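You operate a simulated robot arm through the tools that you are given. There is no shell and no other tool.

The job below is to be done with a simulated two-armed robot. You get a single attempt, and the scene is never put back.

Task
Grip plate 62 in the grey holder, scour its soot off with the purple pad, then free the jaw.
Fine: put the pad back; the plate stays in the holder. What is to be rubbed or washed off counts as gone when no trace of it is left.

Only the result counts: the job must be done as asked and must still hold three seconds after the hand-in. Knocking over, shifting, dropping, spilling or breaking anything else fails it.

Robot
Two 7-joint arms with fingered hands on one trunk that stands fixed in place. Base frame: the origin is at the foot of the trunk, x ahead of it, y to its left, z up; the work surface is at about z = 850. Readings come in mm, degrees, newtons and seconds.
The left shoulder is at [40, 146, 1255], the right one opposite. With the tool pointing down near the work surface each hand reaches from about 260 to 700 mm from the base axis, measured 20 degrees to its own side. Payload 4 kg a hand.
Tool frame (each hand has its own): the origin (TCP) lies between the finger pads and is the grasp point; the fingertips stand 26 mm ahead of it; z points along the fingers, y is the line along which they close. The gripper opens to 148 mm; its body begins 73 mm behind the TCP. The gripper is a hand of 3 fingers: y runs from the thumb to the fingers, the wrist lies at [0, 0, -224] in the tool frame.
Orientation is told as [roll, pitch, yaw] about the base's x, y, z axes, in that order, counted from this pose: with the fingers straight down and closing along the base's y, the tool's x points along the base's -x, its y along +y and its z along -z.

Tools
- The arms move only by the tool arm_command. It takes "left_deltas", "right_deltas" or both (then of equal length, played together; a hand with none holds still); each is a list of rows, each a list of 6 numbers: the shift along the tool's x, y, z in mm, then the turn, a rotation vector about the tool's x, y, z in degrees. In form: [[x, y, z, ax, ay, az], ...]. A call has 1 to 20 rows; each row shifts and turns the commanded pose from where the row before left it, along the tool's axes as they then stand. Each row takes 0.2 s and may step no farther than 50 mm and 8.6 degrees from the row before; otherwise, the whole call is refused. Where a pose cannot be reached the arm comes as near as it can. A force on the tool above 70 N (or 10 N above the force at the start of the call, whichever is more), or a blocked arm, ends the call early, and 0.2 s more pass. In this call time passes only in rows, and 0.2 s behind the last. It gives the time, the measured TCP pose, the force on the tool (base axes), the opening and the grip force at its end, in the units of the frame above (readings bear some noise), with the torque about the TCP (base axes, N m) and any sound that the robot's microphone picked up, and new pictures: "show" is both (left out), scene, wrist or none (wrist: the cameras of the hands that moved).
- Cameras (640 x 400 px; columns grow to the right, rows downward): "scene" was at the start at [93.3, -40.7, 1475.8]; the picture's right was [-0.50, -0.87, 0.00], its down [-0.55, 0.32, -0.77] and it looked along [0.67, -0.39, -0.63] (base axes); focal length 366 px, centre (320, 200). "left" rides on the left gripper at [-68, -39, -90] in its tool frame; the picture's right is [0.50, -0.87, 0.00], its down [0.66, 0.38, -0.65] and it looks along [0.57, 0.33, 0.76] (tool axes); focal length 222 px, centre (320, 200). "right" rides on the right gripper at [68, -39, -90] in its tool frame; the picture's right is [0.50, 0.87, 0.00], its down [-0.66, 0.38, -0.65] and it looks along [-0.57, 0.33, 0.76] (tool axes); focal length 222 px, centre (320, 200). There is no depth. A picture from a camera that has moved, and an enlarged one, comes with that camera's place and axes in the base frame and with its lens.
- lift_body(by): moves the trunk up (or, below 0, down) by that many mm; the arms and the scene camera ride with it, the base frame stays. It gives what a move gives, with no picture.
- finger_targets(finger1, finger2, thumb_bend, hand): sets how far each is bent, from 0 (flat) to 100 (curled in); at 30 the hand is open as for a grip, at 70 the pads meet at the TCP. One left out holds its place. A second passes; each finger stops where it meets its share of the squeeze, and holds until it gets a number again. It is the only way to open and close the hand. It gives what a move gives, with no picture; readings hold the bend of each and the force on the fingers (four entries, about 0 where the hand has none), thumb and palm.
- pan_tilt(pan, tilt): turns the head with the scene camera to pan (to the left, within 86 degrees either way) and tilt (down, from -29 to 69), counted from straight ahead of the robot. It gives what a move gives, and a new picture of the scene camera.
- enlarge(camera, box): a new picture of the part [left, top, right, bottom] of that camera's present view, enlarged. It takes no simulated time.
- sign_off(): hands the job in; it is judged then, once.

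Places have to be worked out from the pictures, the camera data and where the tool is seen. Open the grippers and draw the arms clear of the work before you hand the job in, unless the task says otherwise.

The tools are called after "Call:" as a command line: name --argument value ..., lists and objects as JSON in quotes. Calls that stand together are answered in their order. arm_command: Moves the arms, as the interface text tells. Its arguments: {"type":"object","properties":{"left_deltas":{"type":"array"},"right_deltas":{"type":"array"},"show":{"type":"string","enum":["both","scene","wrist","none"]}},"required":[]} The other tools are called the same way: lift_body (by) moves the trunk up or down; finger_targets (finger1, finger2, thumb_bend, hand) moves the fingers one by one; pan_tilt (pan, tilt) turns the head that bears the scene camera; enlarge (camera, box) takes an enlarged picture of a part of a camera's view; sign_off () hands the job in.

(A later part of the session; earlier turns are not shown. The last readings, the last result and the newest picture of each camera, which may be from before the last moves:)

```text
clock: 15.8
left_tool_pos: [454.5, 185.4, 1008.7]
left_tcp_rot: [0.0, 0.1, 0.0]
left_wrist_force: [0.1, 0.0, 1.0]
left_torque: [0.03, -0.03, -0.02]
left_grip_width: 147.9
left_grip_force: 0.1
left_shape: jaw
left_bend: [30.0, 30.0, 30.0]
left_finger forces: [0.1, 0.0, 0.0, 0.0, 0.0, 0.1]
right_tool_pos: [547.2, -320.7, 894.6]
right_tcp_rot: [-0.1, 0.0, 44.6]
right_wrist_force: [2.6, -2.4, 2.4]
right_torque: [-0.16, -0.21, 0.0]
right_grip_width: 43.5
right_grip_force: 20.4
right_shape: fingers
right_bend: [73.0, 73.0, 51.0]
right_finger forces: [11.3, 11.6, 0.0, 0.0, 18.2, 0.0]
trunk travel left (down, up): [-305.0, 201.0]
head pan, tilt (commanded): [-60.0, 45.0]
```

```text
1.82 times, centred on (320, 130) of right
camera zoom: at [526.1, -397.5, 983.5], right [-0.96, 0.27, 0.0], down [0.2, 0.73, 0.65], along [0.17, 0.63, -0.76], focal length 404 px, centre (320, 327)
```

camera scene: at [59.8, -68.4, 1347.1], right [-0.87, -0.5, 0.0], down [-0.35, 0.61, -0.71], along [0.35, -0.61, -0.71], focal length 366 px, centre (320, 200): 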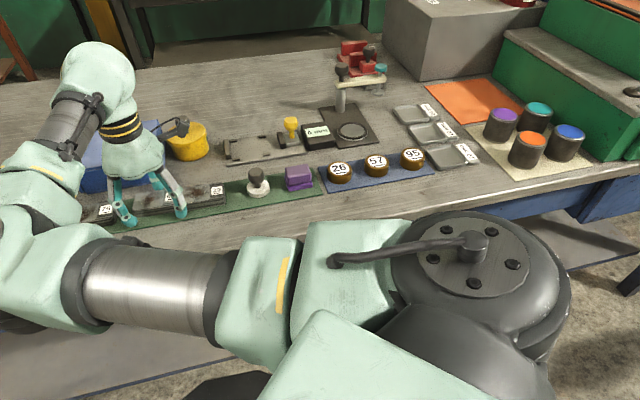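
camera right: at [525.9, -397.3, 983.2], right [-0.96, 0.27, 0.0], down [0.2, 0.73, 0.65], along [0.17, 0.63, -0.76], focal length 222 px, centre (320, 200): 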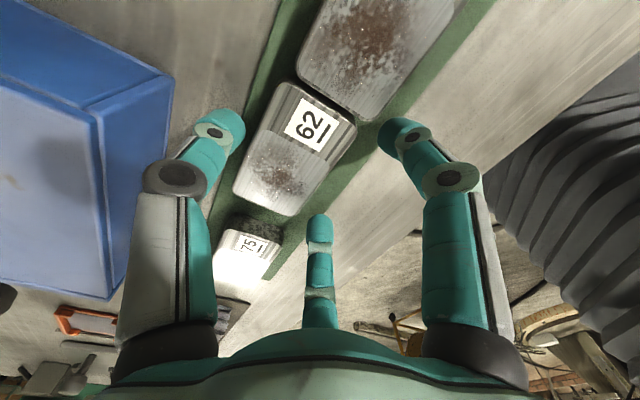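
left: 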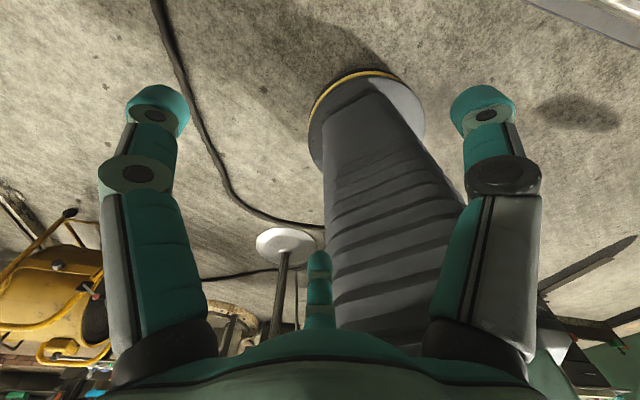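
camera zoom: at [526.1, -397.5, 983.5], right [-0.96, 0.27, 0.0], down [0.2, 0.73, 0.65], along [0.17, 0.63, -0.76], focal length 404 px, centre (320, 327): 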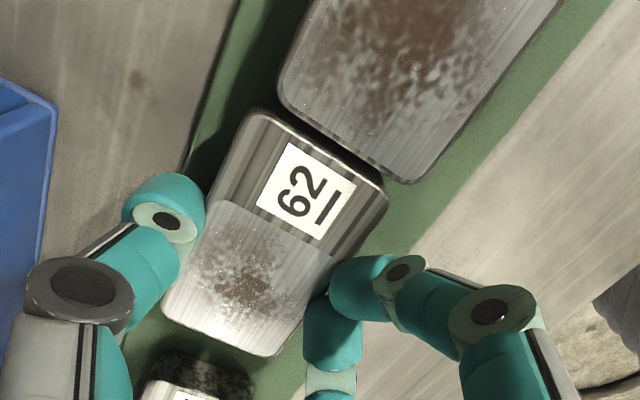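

Firm grip now (18 N thumb, 11 N each finger, width 43.5 mm). I lift slowly and check.

Call:
arm_command --right_deltas '[[0, 0, -6, 0, 0, 0], [0, 0, -10, 0, 0, 0], [0, 0, -14, 0, 0, 0]]' --show "both"

Call:
enlarge --camera "scene" --box '[60, 120, 260, 240]'

```text
clock: 16.6
left_tool_pos: [454.7, 184.7, 1009.1]
left_tcp_rot: [0.1, 0.0, -0.1]
left_wrist_force: [-0.4, 0.3, 0.0]
left_torque: [0.02, 0.02, 0.03]
left_grip_width: 147.9
left_grip_force: 0.0
left_shape: jaw
left_bend: [30.0, 30.0, 30.0]
left_finger forces: [0.1, 0.1, 0.1, 0.0, 0.0, 0.0]
right_tool_pos: [547.0, -321.0, 924.0]
right_tcp_rot: [0.0, -0.1, 44.6]
right_wrist_force: [1.0, -0.5, -5.1]
right_torque: [0.08, 0.07, -0.01]
right_grip_width: 43.6
right_grip_force: 21.9
right_shape: fingers
right_bend: [73.0, 73.0, 51.0]
right_finger forces: [13.5, 13.3, 0.1, 0.1, 16.3, 0.0]
trunk travel left (down, up): [-305.0, 201.0]
head pan, tilt (commanded): [-60.0, 45.0]
camera scene: at [60.2, -68.6, 1347.0], right [-0.87, -0.5, 0.0], down [-0.35, 0.61, -0.71], along [0.35, -0.61, -0.71], focal length 366 px, centre (320, 200)
camera right: at [526.2, -397.0, 1012.0], right [-0.96, 0.27, 0.0], down [0.2, 0.73, 0.65], along [0.17, 0.63, -0.76], focal length 222 px, centre (320, 200)
```

scene: 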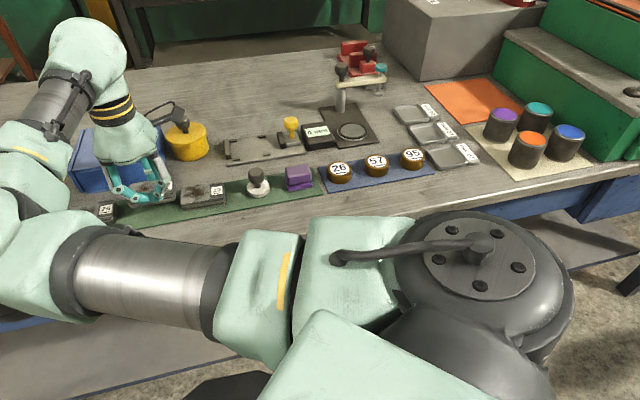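
right: 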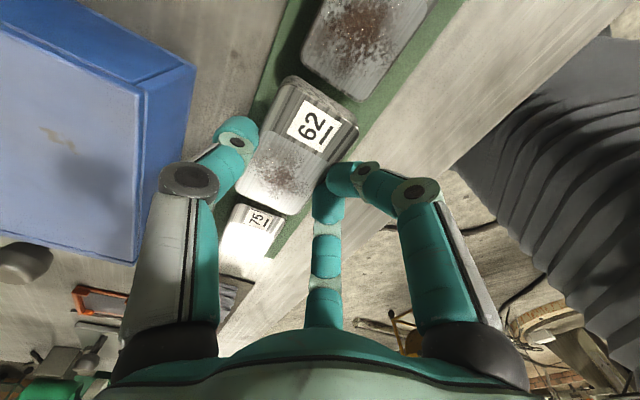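

```text
3.20 times, centred on (160, 180) of scene
camera zoom: at [60.2, -68.6, 1347.0], right [-0.87, -0.5, 0.0], down [-0.35, 0.61, -0.71], along [0.35, -0.61, -0.71], focal length 1171 px, centre (832, 264)
```

zoom: 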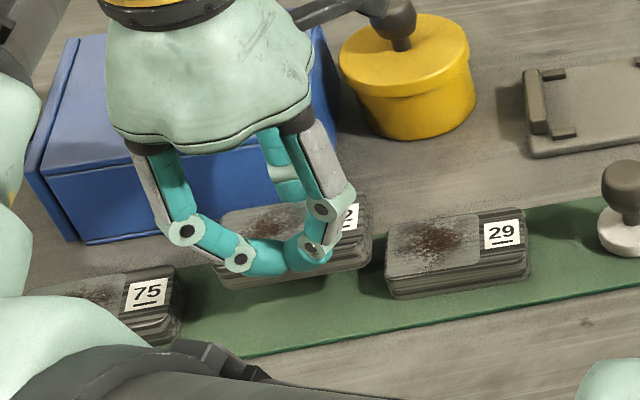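

The plate is up (about 5 N weight) and sits level. From two views I place the holder's centre at (497, -580), axis 44.4°, with base top about z 855. I lift and carry the plate over the holder.

Call:
arm_command --right_deltas '[[0, 0, -30, 0, 0, 0], [0, 0, -30, 0, 0, 0], [36.8, -26, 0, 0, 0, -0.4], [36.8, -26, 0, 0, 0, -0.4], [36.8, -26, 0, 0, 0, 0], [36.8, -26, 0, 0, 0, 0], [36.7, -25.9, 0, 0, 0, 0]]' --show "both"

Call:
enlarge --camera "right" --box '[180, 20, 460, 240]'

Call:
enlarge --camera "scene" --box '[160, 60, 380, 220]'

```text
clock: 18.2
left_tool_pos: [453.9, 183.7, 1008.6]
left_tcp_rot: [0.1, 0.0, 0.0]
left_wrist_force: [0.7, -0.7, -0.1]
left_torque: [0.05, -0.03, 0.01]
left_grip_width: 148.0
left_grip_force: 0.0
left_shape: jaw
left_bend: [30.0, 30.0, 30.0]
left_finger forces: [0.0, 0.1, 0.0, 0.0, 0.0, 0.0]
right_tool_pos: [507.6, -545.0, 985.2]
right_tcp_rot: [0.0, 0.0, 45.6]
right_wrist_force: [0.0, -0.2, -5.2]
right_torque: [0.09, 0.06, 0.0]
right_grip_width: 43.3
right_grip_force: 21.3
right_shape: fingers
right_bend: [73.0, 73.0, 51.0]
right_finger forces: [13.4, 13.5, 0.0, 0.0, 16.2, 0.0]
trunk travel left (down, up): [-305.0, 201.0]
head pan, tilt (commanded): [-60.0, 45.0]
camera scene: at [59.8, -71.2, 1346.9], right [-0.87, -0.5, 0.0], down [-0.35, 0.61, -0.71], along [0.35, -0.61, -0.71], focal length 366 px, centre (320, 200)
camera right: at [488.8, -621.9, 1073.2], right [-0.97, 0.25, 0.0], down [0.19, 0.73, 0.65], along [0.16, 0.63, -0.76], focal length 222 px, centre (320, 200)
```

scene: 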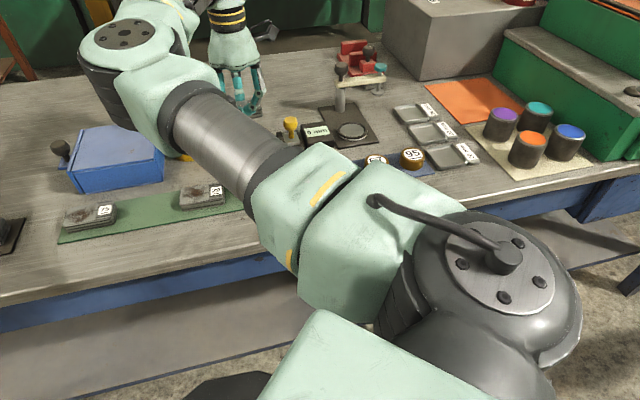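
right: 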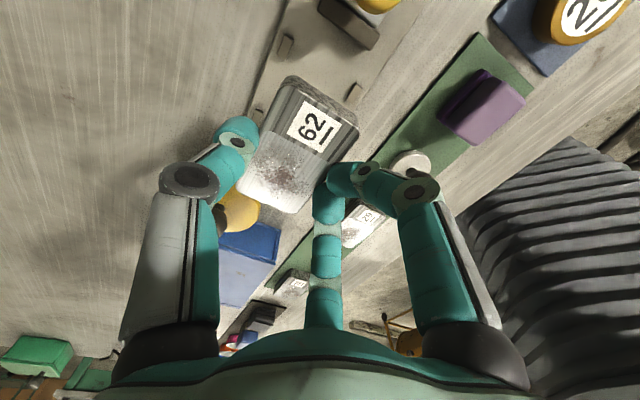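

```text
1.82 times, centred on (320, 130) of right
camera zoom: at [488.8, -621.9, 1073.2], right [-0.97, 0.25, 0.0], down [0.19, 0.73, 0.65], along [0.16, 0.63, -0.76], focal length 404 px, centre (320, 327)
```

zoom: 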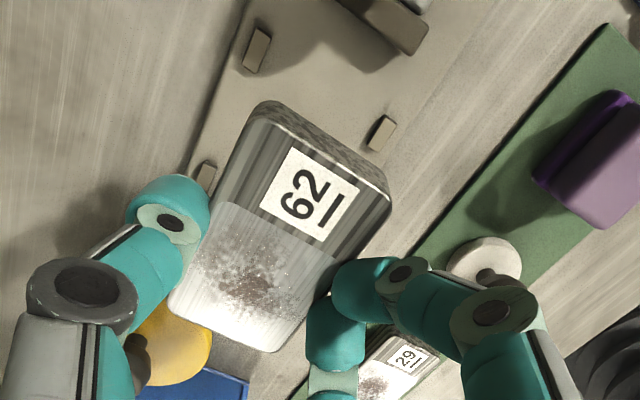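

```text
2.50 times, centred on (270, 140) of scene
camera zoom: at [59.8, -71.2, 1346.9], right [-0.87, -0.5, 0.0], down [-0.35, 0.61, -0.71], along [0.35, -0.61, -0.71], focal length 915 px, centre (445, 350)
```

zoom: 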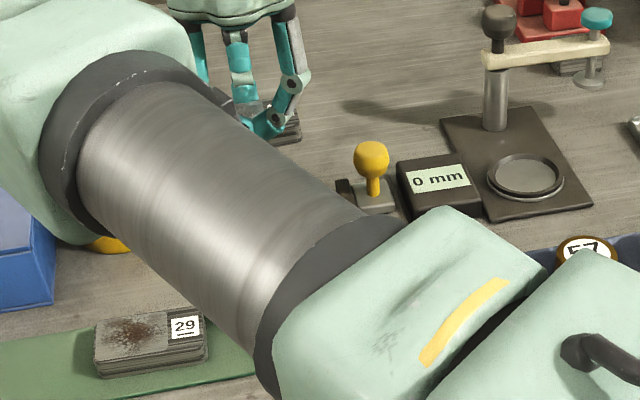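

Peg positions agree across views; the plate is over the middle of the holder but has pitched about 10° in the grip with its soot end low. I make a small correction and lower to just above the base.

Call:
arm_command --right_deltas '[[0.3, 1.8, 0, 0, 0, 0], [0, 0, 35, 0, 0, 0], [0, 0, 33, 0, 0, 0]]' --show "wrist"

Call:
enlarge --camera "right" --box '[180, 20, 460, 240]'

Call:
enlarge --camera "scene" --box '[180, 80, 340, 200]'

```text
clock: 19.1
left_tool_pos: [454.4, 184.4, 1008.2]
left_tcp_rot: [-0.1, 0.2, 0.0]
left_wrist_force: [-0.8, -0.5, 0.3]
left_torque: [0.01, 0.01, 0.0]
left_grip_width: 147.9
left_grip_force: 0.1
left_shape: jaw
left_bend: [30.0, 30.0, 30.0]
left_finger forces: [0.0, 0.1, 0.1, 0.0, 0.0, 0.0]
right_tool_pos: [509.8, -543.5, 913.7]
right_tcp_rot: [0.0, 0.2, 45.3]
right_wrist_force: [0.3, -0.2, -5.4]
right_torque: [0.08, 0.06, -0.02]
right_grip_width: 43.8
right_grip_force: 21.6
right_shape: fingers
right_bend: [73.0, 73.0, 51.0]
right_finger forces: [13.8, 13.5, 0.0, 0.1, 16.0, 0.0]
trunk travel left (down, up): [-305.0, 201.0]
head pan, tilt (commanded): [-60.0, 45.0]
camera right: at [489.5, -619.7, 1002.9], right [-0.97, 0.25, 0.0], down [0.19, 0.73, 0.65], along [0.16, 0.63, -0.76], focal length 222 px, centre (320, 200)
```

right: 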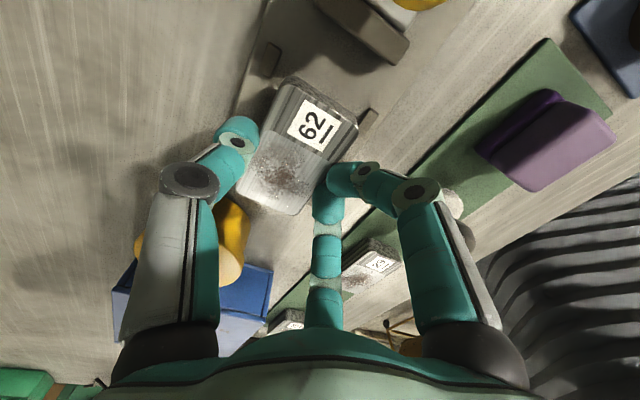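

```text
1.82 times, centred on (320, 130) of right
camera zoom: at [489.5, -619.7, 1002.9], right [-0.97, 0.25, 0.0], down [0.19, 0.73, 0.65], along [0.16, 0.63, -0.76], focal length 404 px, centre (320, 327)
```

zoom: 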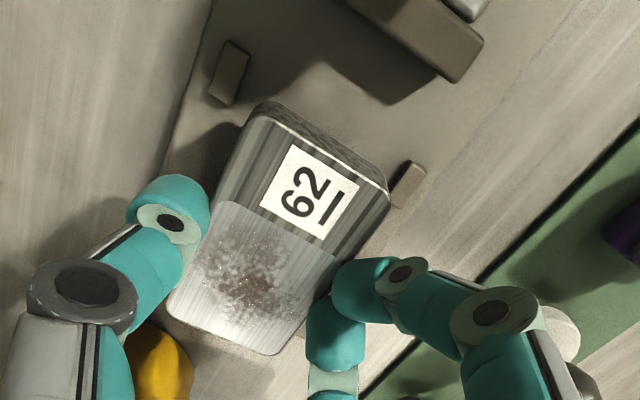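

```text
3.33 times, centred on (260, 140) of scene
camera zoom: at [60.8, -69.2, 1347.0], right [-0.87, -0.5, 0.0], down [-0.35, 0.61, -0.71], along [0.35, -0.61, -0.71], focal length 1220 px, centre (520, 400)
```

zoom: 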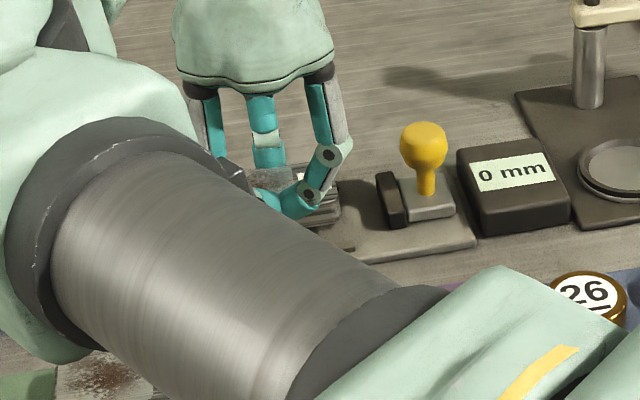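

The plate is between the pegs with clearance. I lower in small steps, watching the force.

Call:
arm_command --right_deltas '[[0, 0, 4, 0, 0, 0], [0, 0, 3, 0, 0, 0], [0, 0, 2, 0, 0, 0]]' --show "none"

Call:
enlarge --camera "right" --box '[180, 20, 460, 240]'

```text
clock: 19.9
left_tool_pos: [453.3, 185.5, 1009.0]
left_tcp_rot: [0.0, 0.0, 0.0]
left_wrist_force: [-0.2, -0.1, 1.2]
left_torque: [0.01, 0.0, 0.02]
left_grip_width: 147.7
left_grip_force: 0.0
left_shape: jaw
left_bend: [30.0, 30.0, 30.0]
left_finger forces: [0.0, 0.1, 0.0, 0.0, 0.0, 0.0]
right_tool_pos: [508.3, -542.5, 905.5]
right_tcp_rot: [-0.1, 0.0, 45.4]
right_wrist_force: [0.4, -1.9, 4.5]
right_torque: [0.01, -0.01, -0.01]
right_grip_width: 43.8
right_grip_force: 24.7
right_shape: fingers
right_bend: [74.0, 74.0, 51.0]
right_finger forces: [14.9, 15.1, 0.1, 0.0, 18.6, 0.0]
trunk travel left (down, up): [-305.0, 201.0]
head pan, tilt (commanded): [-60.0, 45.0]
```

```text
1.82 times, centred on (320, 130) of right
camera zoom: at [488.0, -619.1, 995.2], right [-0.97, 0.25, 0.0], down [0.19, 0.73, 0.65], along [0.17, 0.63, -0.76], focal length 404 px, centre (320, 327)
```

zoom: 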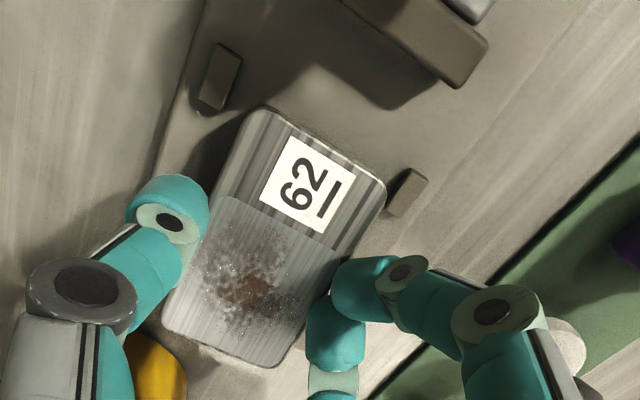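

Contact is made (force now +4.5 N) and the plate is levelling out. I continue downward in small steps.

Call:
arm_command --right_deltas '[[0, 0, 2, 0, 0, 0], [0, 0, 1.5, 0, 0, 0]]' --show "none"

Call:
enlarge --camera "right" --box '[180, 20, 460, 240]'

```text
clock: 20.4
left_tool_pos: [453.3, 187.2, 1007.3]
left_tcp_rot: [-0.1, -0.1, -0.1]
left_wrist_force: [-0.3, 0.2, 0.0]
left_torque: [0.0, 0.0, 0.02]
left_grip_width: 147.8
left_grip_force: 0.0
left_shape: jaw
left_bend: [30.0, 30.0, 30.0]
left_finger forces: [0.1, 0.1, 0.0, 0.0, 0.1, 0.0]
right_tool_pos: [508.1, -541.2, 905.0]
right_tcp_rot: [-0.2, 0.0, 45.5]
right_wrist_force: [0.1, -3.7, 16.8]
right_torque: [-0.27, -0.29, -0.05]
right_grip_width: 43.6
right_grip_force: 18.1
right_shape: fingers
right_bend: [74.0, 74.0, 51.0]
right_finger forces: [15.3, 0.0, 0.0, 0.0, 20.1, 0.1]
trunk travel left (down, up): [-305.0, 201.0]
head pan, tilt (commanded): [-60.0, 45.0]
```

```text
1.82 times, centred on (320, 130) of right
camera zoom: at [487.2, -617.9, 994.0], right [-0.97, 0.25, 0.0], down [0.19, 0.74, 0.65], along [0.17, 0.63, -0.76], focal length 404 px, centre (320, 327)
```

zoom: 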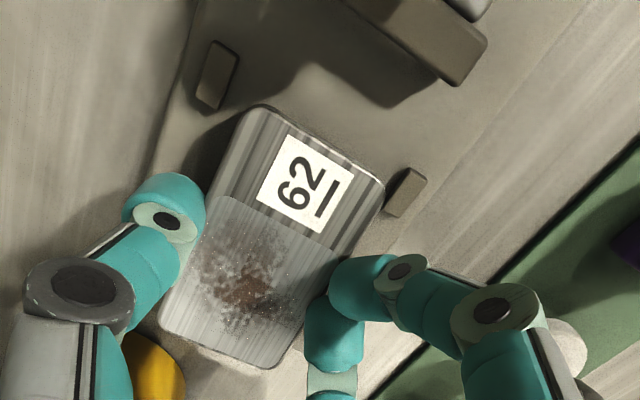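

The force reads 16.8 N centred on the plate and one finger has unloaded, so the plate seems to be on the base. I inspect the far end and the sides before releasing.

Call:
enlarge --camera "right" --box '[230, 150, 350, 240]'

Call:
enlarge --camera "scene" --box '[220, 100, 310, 170]'

```text
4.44 times, centred on (290, 195) of right
camera zoom: at [487.2, -617.9, 994.0], right [-0.97, 0.25, 0.0], down [0.19, 0.74, 0.65], along [0.17, 0.63, -0.76], focal length 987 px, centre (453, 222)
```

zoom: 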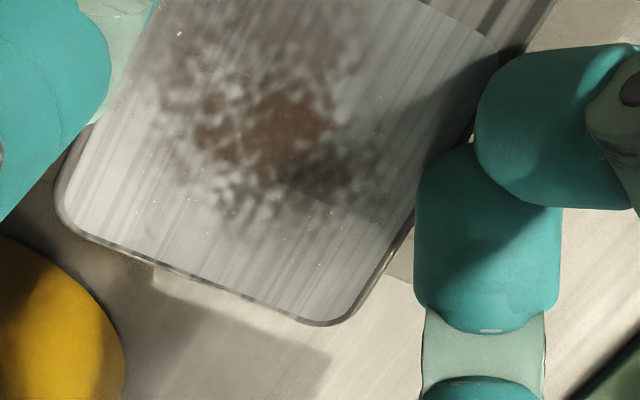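

```text
5.71 times, centred on (265, 135) of scene
camera zoom: at [58.2, -67.1, 1347.4], right [-0.87, -0.5, 0.0], down [-0.35, 0.61, -0.71], along [0.35, -0.61, -0.71], focal length 2092 px, centre (634, 571)
```

zoom: 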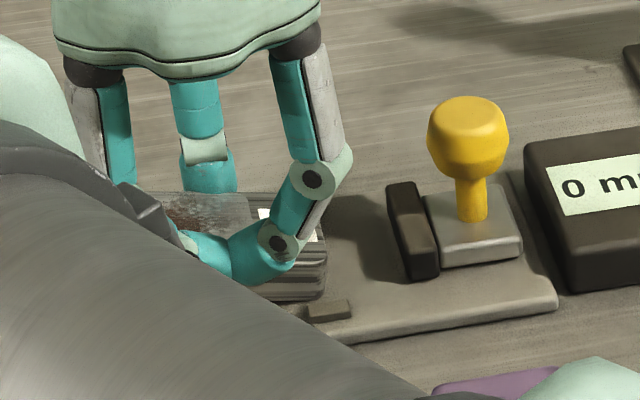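

Contact came about 7 mm higher than expected, so the far end may sit on the end stop. I raise slightly, shift 8 mm away from the stop (tool +x) and lower again to compare.

Call:
arm_command --right_deltas '[[0, 0, -8, 0, 0, 0], [8, 0, 0, 0, 0, 0], [0, 0, 4, 0, 0, 0]]' --show "none"

Call:
enlarge --camera "right" --box '[180, 20, 460, 240]'

Call:
enlarge --camera "scene" --box '[220, 100, 310, 170]'

```text
clock: 21.2
left_tool_pos: [454.0, 184.8, 1008.3]
left_tcp_rot: [-0.1, 0.1, 0.0]
left_wrist_force: [-0.3, 0.4, 0.6]
left_torque: [0.02, 0.01, -0.02]
left_grip_width: 147.7
left_grip_force: 0.1
left_shape: jaw
left_bend: [30.0, 30.0, 30.0]
left_finger forces: [0.0, 0.0, 0.0, 0.0, 0.1, 0.1]
right_tool_pos: [501.8, -547.4, 905.0]
right_tcp_rot: [0.1, 0.0, 45.4]
right_wrist_force: [0.4, 0.3, 0.8]
right_torque: [0.06, 0.07, 0.03]
right_grip_width: 43.5
right_grip_force: 22.9
right_shape: fingers
right_bend: [74.0, 74.0, 51.0]
right_finger forces: [14.0, 15.0, 0.1, 0.0, 16.4, 0.0]
trunk travel left (down, up): [-305.0, 201.0]
head pan, tilt (commanded): [-60.0, 45.0]
```

```text
1.82 times, centred on (320, 130) of right
camera zoom: at [482.7, -624.3, 993.9], right [-0.97, 0.25, 0.0], down [0.19, 0.73, 0.65], along [0.16, 0.63, -0.76], focal length 404 px, centre (320, 327)
```

zoom: 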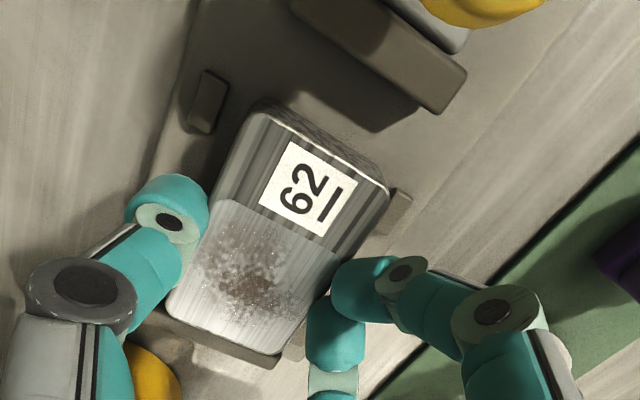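

```text
5.71 times, centred on (265, 135) of scene
camera zoom: at [60.5, -69.2, 1346.9], right [-0.87, -0.5, 0.0], down [-0.35, 0.61, -0.71], along [0.35, -0.61, -0.71], focal length 2092 px, centre (634, 571)
```

zoom: 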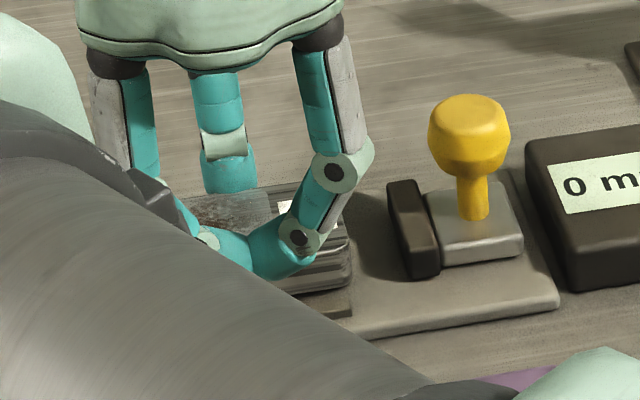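

Now the end stop shows just beyond the plate's far end, so it had been resting on it. I lower again at this place.

Call:
arm_command --right_deltas '[[0, 0, 3, 0, 0, 0], [0, 0, 2, 0, 0, 0]]' --show "none"

Call:
enlarge --camera "right" --box '[180, 20, 460, 240]'

```text
clock: 21.9
left_tool_pos: [455.3, 186.3, 1009.6]
left_tcp_rot: [0.0, 0.1, 0.0]
left_wrist_force: [1.3, 0.0, -1.0]
left_torque: [-0.01, -0.01, -0.03]
left_grip_width: 148.0
left_grip_force: 0.2
left_shape: jaw
left_bend: [30.0, 30.0, 30.0]
left_finger forces: [0.0, 0.0, 0.0, 0.0, 0.0, 0.1]
right_tool_pos: [501.4, -549.5, 901.1]
right_tcp_rot: [-0.1, 0.0, 45.4]
right_wrist_force: [0.0, 0.0, -0.3]
right_torque: [0.03, 0.08, 0.02]
right_grip_width: 43.7
right_grip_force: 23.3
right_shape: fingers
right_bend: [74.0, 74.0, 51.0]
right_finger forces: [14.0, 14.9, 0.0, 0.1, 16.4, 0.0]
trunk travel left (down, up): [-305.0, 201.0]
head pan, tilt (commanded): [-60.0, 45.0]
```

```text
1.82 times, centred on (320, 130) of right
camera zoom: at [483.1, -626.5, 989.8], right [-0.97, 0.25, 0.0], down [0.19, 0.73, 0.65], along [0.17, 0.63, -0.76], focal length 404 px, centre (320, 327)
```

zoom: 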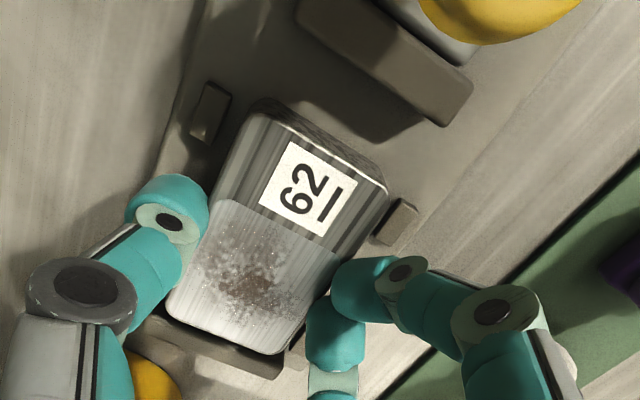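

Force is near zero and the plate still pitched; I continue downward.

Call:
arm_command --right_deltas '[[0, 0, 2, 0, 0, 0], [0, 0, 2, 0, 0, 0]]' --show "none"

Call:
enlarge --camera "right" --box '[180, 20, 460, 240]'

Call:
enlarge --camera "scene" --box '[220, 100, 310, 170]'

```text
clock: 22.4
left_tool_pos: [453.1, 185.9, 1009.5]
left_tcp_rot: [0.1, 0.0, 0.0]
left_wrist_force: [0.1, 0.2, -0.3]
left_torque: [0.0, 0.0, 0.01]
left_grip_width: 147.8
left_grip_force: 0.1
left_shape: jaw
left_bend: [30.0, 30.0, 30.0]
left_finger forces: [0.1, 0.0, 0.1, 0.0, 0.0, 0.0]
right_tool_pos: [501.9, -549.3, 899.5]
right_tcp_rot: [-0.2, 0.0, 45.4]
right_wrist_force: [0.3, -2.2, 4.8]
right_torque: [-0.06, -0.03, -0.07]
right_grip_width: 43.6
right_grip_force: 24.2
right_shape: fingers
right_bend: [74.0, 74.0, 51.0]
right_finger forces: [14.7, 15.7, 0.0, 0.0, 18.3, 0.0]
trunk travel left (down, up): [-305.0, 201.0]
head pan, tilt (commanded): [-60.0, 45.0]
```

```text
1.82 times, centred on (320, 130) of right
camera zoom: at [482.9, -625.6, 988.2], right [-0.97, 0.25, 0.0], down [0.19, 0.73, 0.65], along [0.17, 0.63, -0.76], focal length 404 px, centre (320, 327)
```

zoom: 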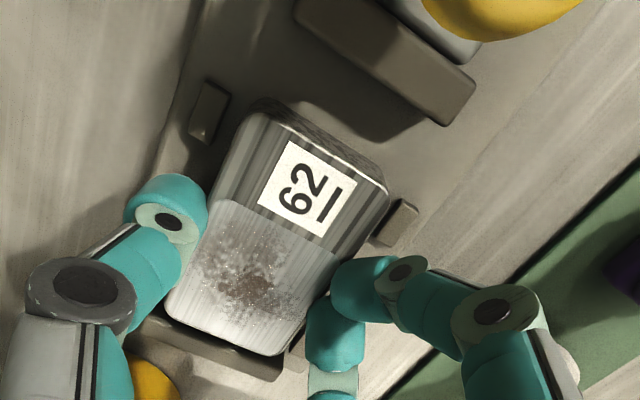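

```text
5.71 times, centred on (265, 135) of scene
camera zoom: at [59.3, -68.2, 1347.2], right [-0.87, -0.5, 0.0], down [-0.35, 0.61, -0.71], along [0.35, -0.61, -0.71], focal length 2092 px, centre (634, 571)
```

zoom: 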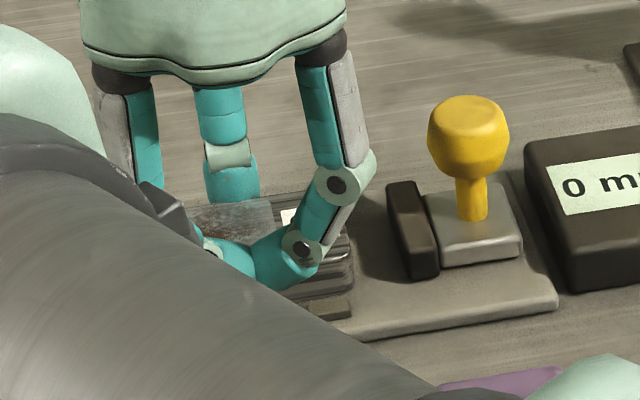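

The far-end edge now touches the base (+4.8 N). I press down a few more mm so the plate levels.

Call:
arm_command --right_deltas '[[0, 0, 2, 0, 0, 0], [0, 0, 1.5, 0, 0, 0], [0, 0, 1.5, 0, 0, 0]]' --show "none"

Call:
enlarge --camera "right" --box '[180, 20, 460, 240]'

Call:
enlarge --camera "scene" --box '[220, 100, 310, 170]'

```text
clock: 23.2
left_tool_pos: [452.0, 186.1, 1010.1]
left_tcp_rot: [-0.1, -0.1, 0.1]
left_wrist_force: [0.2, -0.8, -0.2]
left_torque: [-0.03, 0.02, 0.02]
left_grip_width: 147.6
left_grip_force: 0.0
left_shape: jaw
left_bend: [30.0, 30.0, 30.0]
left_finger forces: [0.1, 0.0, 0.1, 0.0, 0.0, 0.0]
right_tool_pos: [501.3, -547.3, 896.9]
right_tcp_rot: [-0.4, 0.1, 45.4]
right_wrist_force: [2.1, -5.3, 23.3]
right_torque: [-0.61, -0.55, -0.06]
right_grip_width: 43.8
right_grip_force: 18.9
right_shape: fingers
right_bend: [74.0, 74.0, 51.0]
right_finger forces: [0.0, 16.3, 0.1, 0.0, 20.7, 0.0]
trunk travel left (down, up): [-305.0, 201.0]
head pan, tilt (commanded): [-60.0, 45.0]
```

```text
1.82 times, centred on (320, 130) of right
camera zoom: at [481.6, -624.0, 986.0], right [-0.97, 0.25, -0.01], down [0.19, 0.74, 0.65], along [0.17, 0.63, -0.76], focal length 404 px, centre (320, 327)
```

zoom: 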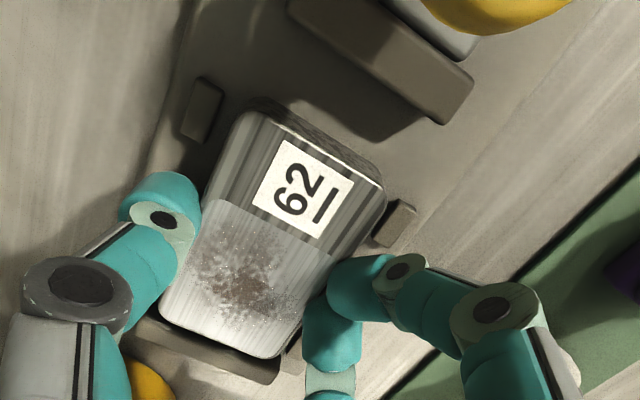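

```text
5.71 times, centred on (265, 135) of scene
camera zoom: at [57.4, -66.5, 1347.4], right [-0.87, -0.5, 0.0], down [-0.35, 0.61, -0.71], along [0.35, -0.61, -0.71], focal length 2092 px, centre (634, 571)
```

zoom: 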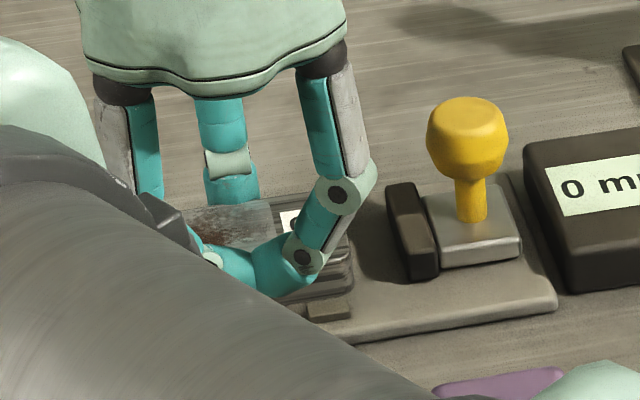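

The plate is flat on the base now, TCP z 897, 23 N down. I unload the arm by raising the command 5 mm, then release.

Call:
arm_command --right_deltas '[[0, 0, -4.5, 0, 0, 0]]' --show "none"

Call:
finger_targets --hand "right" --finger1 62 --finger2 62 --thumb_bend 47

Call:
enlarge --camera "right" --box '[180, 20, 460, 240]'

```text
clock: 23.6
left_tool_pos: [452.9, 185.2, 1008.6]
left_tcp_rot: [0.1, 0.0, 0.0]
left_wrist_force: [0.8, 0.8, 0.8]
left_torque: [-0.03, 0.02, -0.02]
left_grip_width: 148.0
left_grip_force: 0.1
left_shape: jaw
left_bend: [30.0, 30.0, 30.0]
left_finger forces: [0.0, 0.0, 0.0, 0.0, 0.1, 0.0]
right_tool_pos: [501.7, -547.5, 896.2]
right_tcp_rot: [0.1, 0.1, 45.4]
right_wrist_force: [0.9, -4.5, 9.4]
right_torque: [-0.39, -0.42, -0.12]
right_grip_width: 43.9
right_grip_force: 16.2
right_shape: fingers
right_bend: [74.0, 74.0, 52.0]
right_finger forces: [0.0, 14.3, 0.0, 0.0, 18.5, 0.1]
trunk travel left (down, up): [-305.0, 201.0]
head pan, tilt (commanded): [-60.0, 45.0]
```

```text
clock: 24.6
left_tool_pos: [454.0, 186.4, 1009.9]
left_tcp_rot: [0.0, 0.0, 0.0]
left_wrist_force: [-0.6, -0.2, -0.5]
left_torque: [0.03, 0.01, -0.03]
left_grip_width: 148.1
left_grip_force: 0.2
left_shape: jaw
left_bend: [30.0, 30.0, 30.0]
left_finger forces: [0.0, 0.1, 0.1, 0.0, 0.0, 0.0]
right_tool_pos: [503.1, -547.9, 896.3]
right_tcp_rot: [-0.1, 0.1, 45.4]
right_wrist_force: [0.0, 0.9, 0.0]
right_torque: [0.01, 0.03, 0.0]
right_grip_width: 50.9
right_grip_force: 0.5
right_shape: fingers
right_bend: [62.0, 62.0, 47.0]
right_finger forces: [0.6, 0.4, 0.1, 0.0, 0.3, 0.0]
trunk travel left (down, up): [-305.0, 201.0]
head pan, tilt (commanded): [-60.0, 45.0]
```

```text
1.82 times, centred on (320, 130) of right
camera zoom: at [483.7, -624.7, 986.8], right [-0.97, 0.25, 0.0], down [0.19, 0.73, 0.65], along [0.17, 0.63, -0.76], focal length 404 px, centre (320, 327)
```

zoom: 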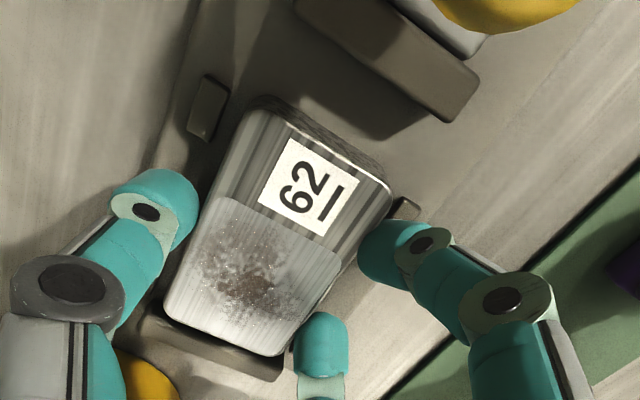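

Released; I open wider and rise, then look at how the plate lies.

Call:
finger_targets --hand "right" --finger1 50 --finger2 50 --thumb_bend 41

Call:
arm_command --right_deltas '[[0, 0, -25, 0, 0, 0], [0, 0, -35, 0, 0, 0], [0, 0, -35, 0, 0, 0]]' --show "both"

Call:
enlarge --camera "right" --box '[200, 20, 420, 220]'

Call:
enlarge --camera "scene" --box '[210, 90, 330, 170]'

```text
clock: 25.6
left_tool_pos: [455.1, 185.2, 1009.2]
left_tcp_rot: [0.0, 0.0, 0.0]
left_wrist_force: [-0.9, -0.1, 0.1]
left_torque: [0.03, -0.02, 0.02]
left_grip_width: 148.1
left_grip_force: 0.0
left_shape: jaw
left_bend: [30.0, 30.0, 30.0]
left_finger forces: [0.0, 0.1, 0.1, 0.0, 0.0, 0.0]
right_tool_pos: [503.4, -548.3, 897.7]
right_tcp_rot: [-0.1, 0.1, 45.3]
right_wrist_force: [-0.9, 0.0, -0.5]
right_torque: [0.02, -0.01, 0.0]
right_grip_width: 76.8
right_grip_force: 0.0
right_shape: fingers
right_bend: [50.0, 50.0, 41.0]
right_finger forces: [0.0, 0.1, 0.1, 0.0, 0.0, 0.0]
trunk travel left (down, up): [-305.0, 201.0]
head pan, tilt (commanded): [-60.0, 45.0]
```

```text
clock: 26.4
left_tool_pos: [453.7, 185.9, 1009.2]
left_tcp_rot: [0.0, 0.0, 0.0]
left_wrist_force: [0.4, 0.3, 0.0]
left_torque: [0.0, -0.01, -0.02]
left_grip_width: 147.8
left_grip_force: 0.0
left_shape: jaw
left_bend: [30.0, 30.0, 30.0]
left_finger forces: [0.0, 0.0, 0.0, 0.0, 0.0, 0.1]
right_tool_pos: [502.5, -548.2, 991.9]
right_tcp_rot: [-0.1, 0.2, 45.4]
right_wrist_force: [-0.9, 0.0, 0.0]
right_torque: [-0.02, 0.03, -0.02]
right_grip_width: 76.9
right_grip_force: 0.0
right_shape: fingers
right_bend: [50.0, 50.0, 41.0]
right_finger forces: [0.1, 0.0, 0.0, 0.1, 0.0, 0.1]
trunk travel left (down, up): [-305.0, 201.0]
head pan, tilt (commanded): [-60.0, 45.0]
camera scene: at [59.1, -68.4, 1347.1], right [-0.87, -0.5, 0.0], down [-0.35, 0.61, -0.71], along [0.35, -0.61, -0.71], focal length 366 px, centre (320, 200)
camera right: at [483.5, -625.7, 1080.9], right [-0.97, 0.25, 0.0], down [0.19, 0.73, 0.65], along [0.17, 0.63, -0.76], focal length 222 px, centre (320, 200)
```

scene: 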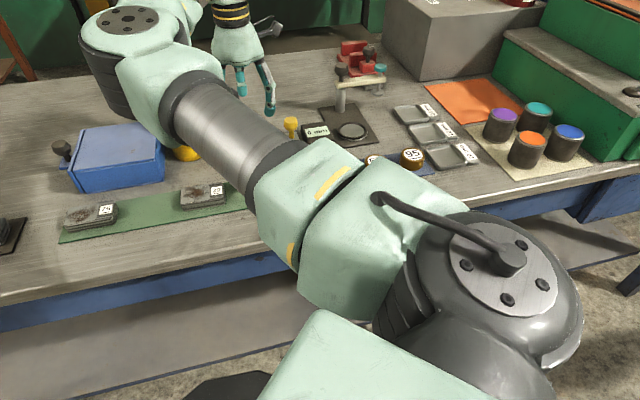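
right: 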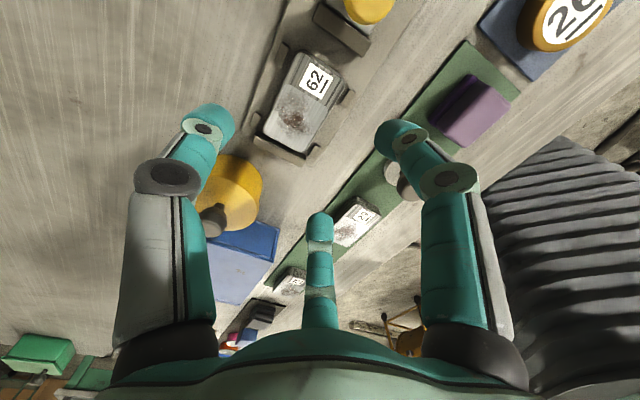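

```text
2.00 times, centred on (310, 120) of right
camera zoom: at [483.5, -625.7, 1080.9], right [-0.97, 0.25, 0.0], down [0.19, 0.73, 0.65], along [0.17, 0.63, -0.76], focal length 444 px, centre (340, 360)
```

zoom: 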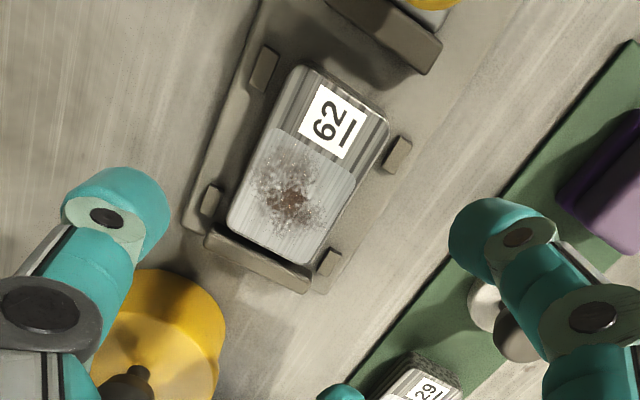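

```text
5.00 times, centred on (270, 130) of scene
camera zoom: at [59.1, -68.4, 1347.1], right [-0.87, -0.5, 0.0], down [-0.35, 0.61, -0.71], along [0.35, -0.61, -0.71], focal length 1830 px, centre (570, 550)
```

zoom: 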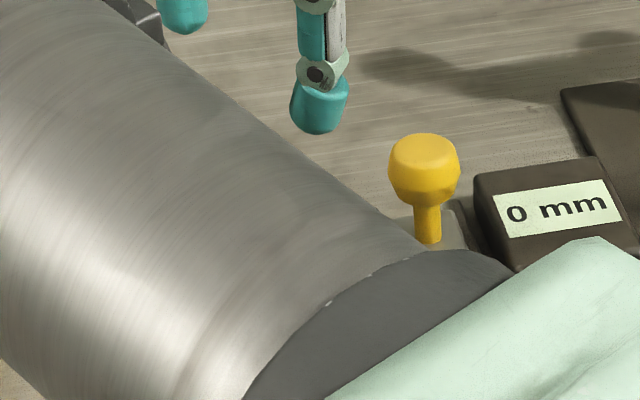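

Plate 62 lies flat between the four pegs, right by the stop. Next I go above the yellow knob to push the jaw; I open the digits evenly.

Call:
arm_command --right_deltas '[[30, -6.5, 0, 0, 0, 0], [30, -6.5, 0, 0, 0, 0], [30, -6.4, 0, 0, 0, 0]]' --show "both"

Call:
finger_targets --hand "right" --finger1 48 --finger2 48 --thumb_bend 48

Call:
enlarge --camera "right" --box '[180, 20, 460, 240]'

Call:
enlarge --camera "scene" --box '[210, 60, 370, 170]'

```text
clock: 27.2
left_tool_pos: [453.1, 185.2, 1008.9]
left_tcp_rot: [0.0, 0.1, -0.1]
left_wrist_force: [0.4, 0.2, 0.0]
left_torque: [-0.01, 0.01, 0.0]
left_grip_width: 147.9
left_grip_force: 0.1
left_shape: jaw
left_bend: [30.0, 30.0, 30.0]
left_finger forces: [0.1, 0.0, 0.0, 0.1, 0.0, 0.0]
right_tool_pos: [453.2, -627.6, 991.9]
right_tcp_rot: [-0.1, -0.1, 45.5]
right_wrist_force: [0.1, 0.0, -0.8]
right_torque: [-0.01, 0.0, 0.01]
right_grip_width: 77.3
right_grip_force: 0.1
right_shape: fingers
right_bend: [50.0, 50.0, 41.0]
right_finger forces: [0.1, 0.0, 0.0, 0.0, 0.0, 0.1]
trunk travel left (down, up): [-305.0, 201.0]
head pan, tilt (commanded): [-60.0, 45.0]
camera scene: at [59.3, -69.4, 1347.0], right [-0.87, -0.5, 0.0], down [-0.35, 0.61, -0.71], along [0.35, -0.61, -0.71], focal length 366 px, centre (320, 200)
camera right: at [435.1, -704.1, 1080.7], right [-0.97, 0.25, 0.0], down [0.19, 0.73, 0.65], along [0.16, 0.63, -0.76], focal length 222 px, centre (320, 200)
```

scene: 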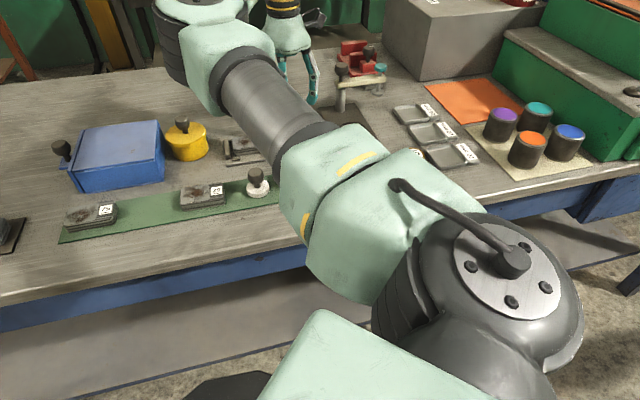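
right: 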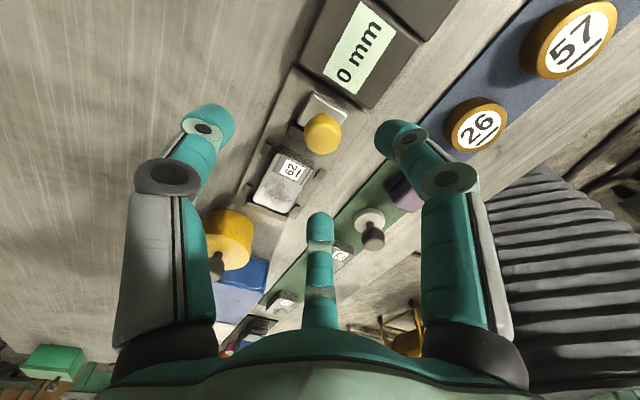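

```text
clock: 28.2
left_tool_pos: [454.0, 185.1, 1009.1]
left_tcp_rot: [0.0, 0.0, 0.0]
left_wrist_force: [-0.3, -0.5, -0.4]
left_torque: [0.0, 0.02, -0.01]
left_grip_width: 147.9
left_grip_force: 0.2
left_shape: jaw
left_bend: [30.0, 30.0, 30.0]
left_finger forces: [0.0, 0.0, 0.0, 0.0, 0.0, 0.0]
right_tool_pos: [456.1, -627.2, 991.9]
right_tcp_rot: [0.0, 0.0, 45.4]
right_wrist_force: [-0.1, 1.2, -0.2]
right_torque: [-0.01, -0.01, 0.03]
right_grip_width: 68.8
right_grip_force: 0.0
right_shape: fingers
right_bend: [48.0, 48.0, 48.0]
right_finger forces: [0.0, 0.1, 0.0, 0.0, 0.1, 0.1]
trunk travel left (down, up): [-305.0, 201.0]
head pan, tilt (commanded): [-60.0, 45.0]
```

```text
1.82 times, centred on (320, 130) of right
camera zoom: at [435.4, -703.3, 1081.1], right [-0.97, 0.25, 0.0], down [0.19, 0.73, 0.65], along [0.17, 0.63, -0.76], focal length 404 px, centre (320, 327)
```

zoom: 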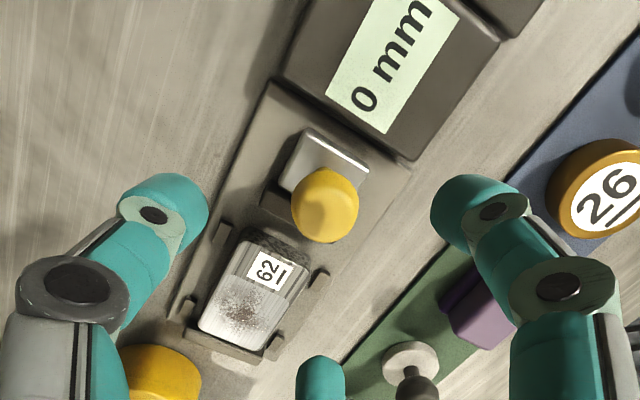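

```text
3.64 times, centred on (290, 115) of scene
camera zoom: at [59.7, -68.6, 1347.1], right [-0.87, -0.5, 0.0], down [-0.35, 0.61, -0.71], along [0.35, -0.61, -0.71], focal length 1331 px, centre (429, 509)
```

zoom: 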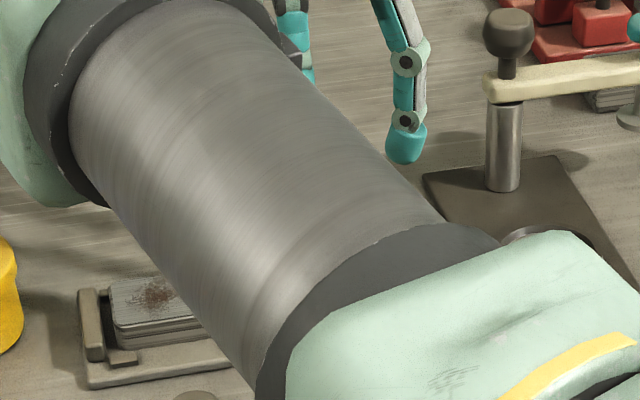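

The knob is straight below (tool offset about y +3) with a diameter of about 31 mm; the plate lies flat by the stop. I centre and descend so the fingertips surround the knob.

Call:
arm_command --right_deltas '[[0, 3, 0, 0, 0, 0], [0, 0, 30, 0, 0, 0], [0, 0, 30, 0, 0, 0]]' --show "wrist"

Call:
enlarge --camera "right" --box '[180, 20, 460, 240]'

Call:
enlarge --camera "scene" --box '[210, 60, 370, 170]'

```text
clock: 29.1
left_tool_pos: [454.2, 184.4, 1009.1]
left_tcp_rot: [0.0, 0.0, 0.0]
left_wrist_force: [0.3, 0.0, 0.5]
left_torque: [-0.02, 0.05, 0.02]
left_grip_width: 148.1
left_grip_force: 0.0
left_shape: jaw
left_bend: [30.0, 30.0, 30.0]
left_finger forces: [0.0, 0.0, 0.1, 0.1, 0.0, 0.0]
right_tool_pos: [451.6, -625.3, 930.9]
right_tcp_rot: [0.0, 0.0, 45.3]
right_wrist_force: [-0.3, -0.3, 0.2]
right_torque: [0.0, 0.0, -0.02]
right_grip_width: 68.6
right_grip_force: 0.0
right_shape: fingers
right_bend: [48.0, 48.0, 48.0]
right_finger forces: [0.0, 0.1, 0.1, 0.0, 0.0, 0.1]
trunk travel left (down, up): [-305.0, 201.0]
head pan, tilt (commanded): [-60.0, 45.0]
camera right: at [432.1, -702.4, 1020.4], right [-0.97, 0.25, 0.0], down [0.19, 0.73, 0.65], along [0.17, 0.63, -0.76], focal length 222 px, centre (320, 200)
```

right: 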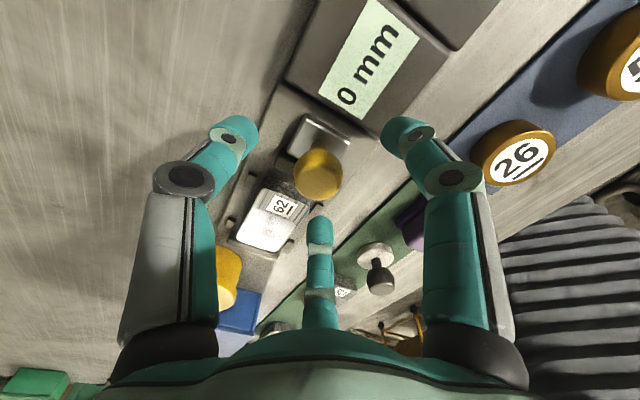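

```text
1.82 times, centred on (320, 130) of right
camera zoom: at [432.1, -702.4, 1020.4], right [-0.97, 0.25, 0.0], down [0.19, 0.73, 0.65], along [0.17, 0.63, -0.76], focal length 404 px, centre (320, 327)
```

zoom: 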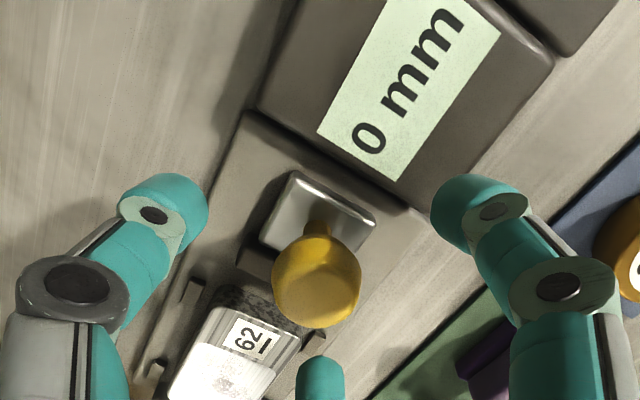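

```text
3.64 times, centred on (290, 115) of scene
camera zoom: at [60.2, -69.0, 1347.0], right [-0.87, -0.5, 0.0], down [-0.35, 0.61, -0.71], along [0.35, -0.61, -0.71], focal length 1331 px, centre (429, 509)
```

zoom: 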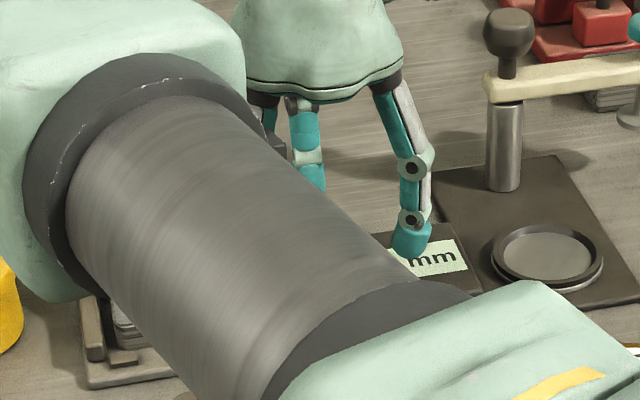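

The knob is centred between the digits. I close all three on it.

Call:
finger_targets --hand "right" --finger1 66 --finger2 66 --thumb_bend 66

Call:
enlarge --camera "right" --box '[180, 20, 460, 240]'

```text
clock: 30.1
left_tool_pos: [453.8, 184.4, 1008.9]
left_tcp_rot: [0.1, 0.1, 0.0]
left_wrist_force: [-0.1, 0.5, -0.3]
left_torque: [0.01, 0.0, -0.02]
left_grip_width: 147.7
left_grip_force: 0.1
left_shape: jaw
left_bend: [30.0, 30.0, 30.0]
left_finger forces: [0.0, 0.0, 0.1, 0.1, 0.1, 0.0]
right_tool_pos: [451.4, -623.9, 931.6]
right_tcp_rot: [-0.1, 0.1, 45.3]
right_wrist_force: [1.5, -0.5, -0.9]
right_torque: [0.02, -0.03, 0.0]
right_grip_width: 22.2
right_grip_force: 6.5
right_shape: fingers
right_bend: [63.0, 61.0, 63.0]
right_finger forces: [2.7, 4.2, 0.0, 0.0, 5.4, 0.0]
trunk travel left (down, up): [-305.0, 201.0]
head pan, tilt (commanded): [-60.0, 45.0]
```

```text
1.82 times, centred on (320, 130) of right
camera zoom: at [431.9, -702.1, 1020.8], right [-0.97, 0.25, 0.0], down [0.19, 0.73, 0.65], along [0.17, 0.63, -0.76], focal length 404 px, centre (320, 327)
```

zoom: 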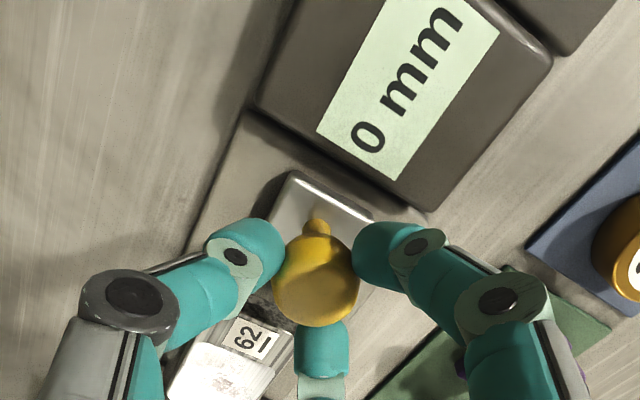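

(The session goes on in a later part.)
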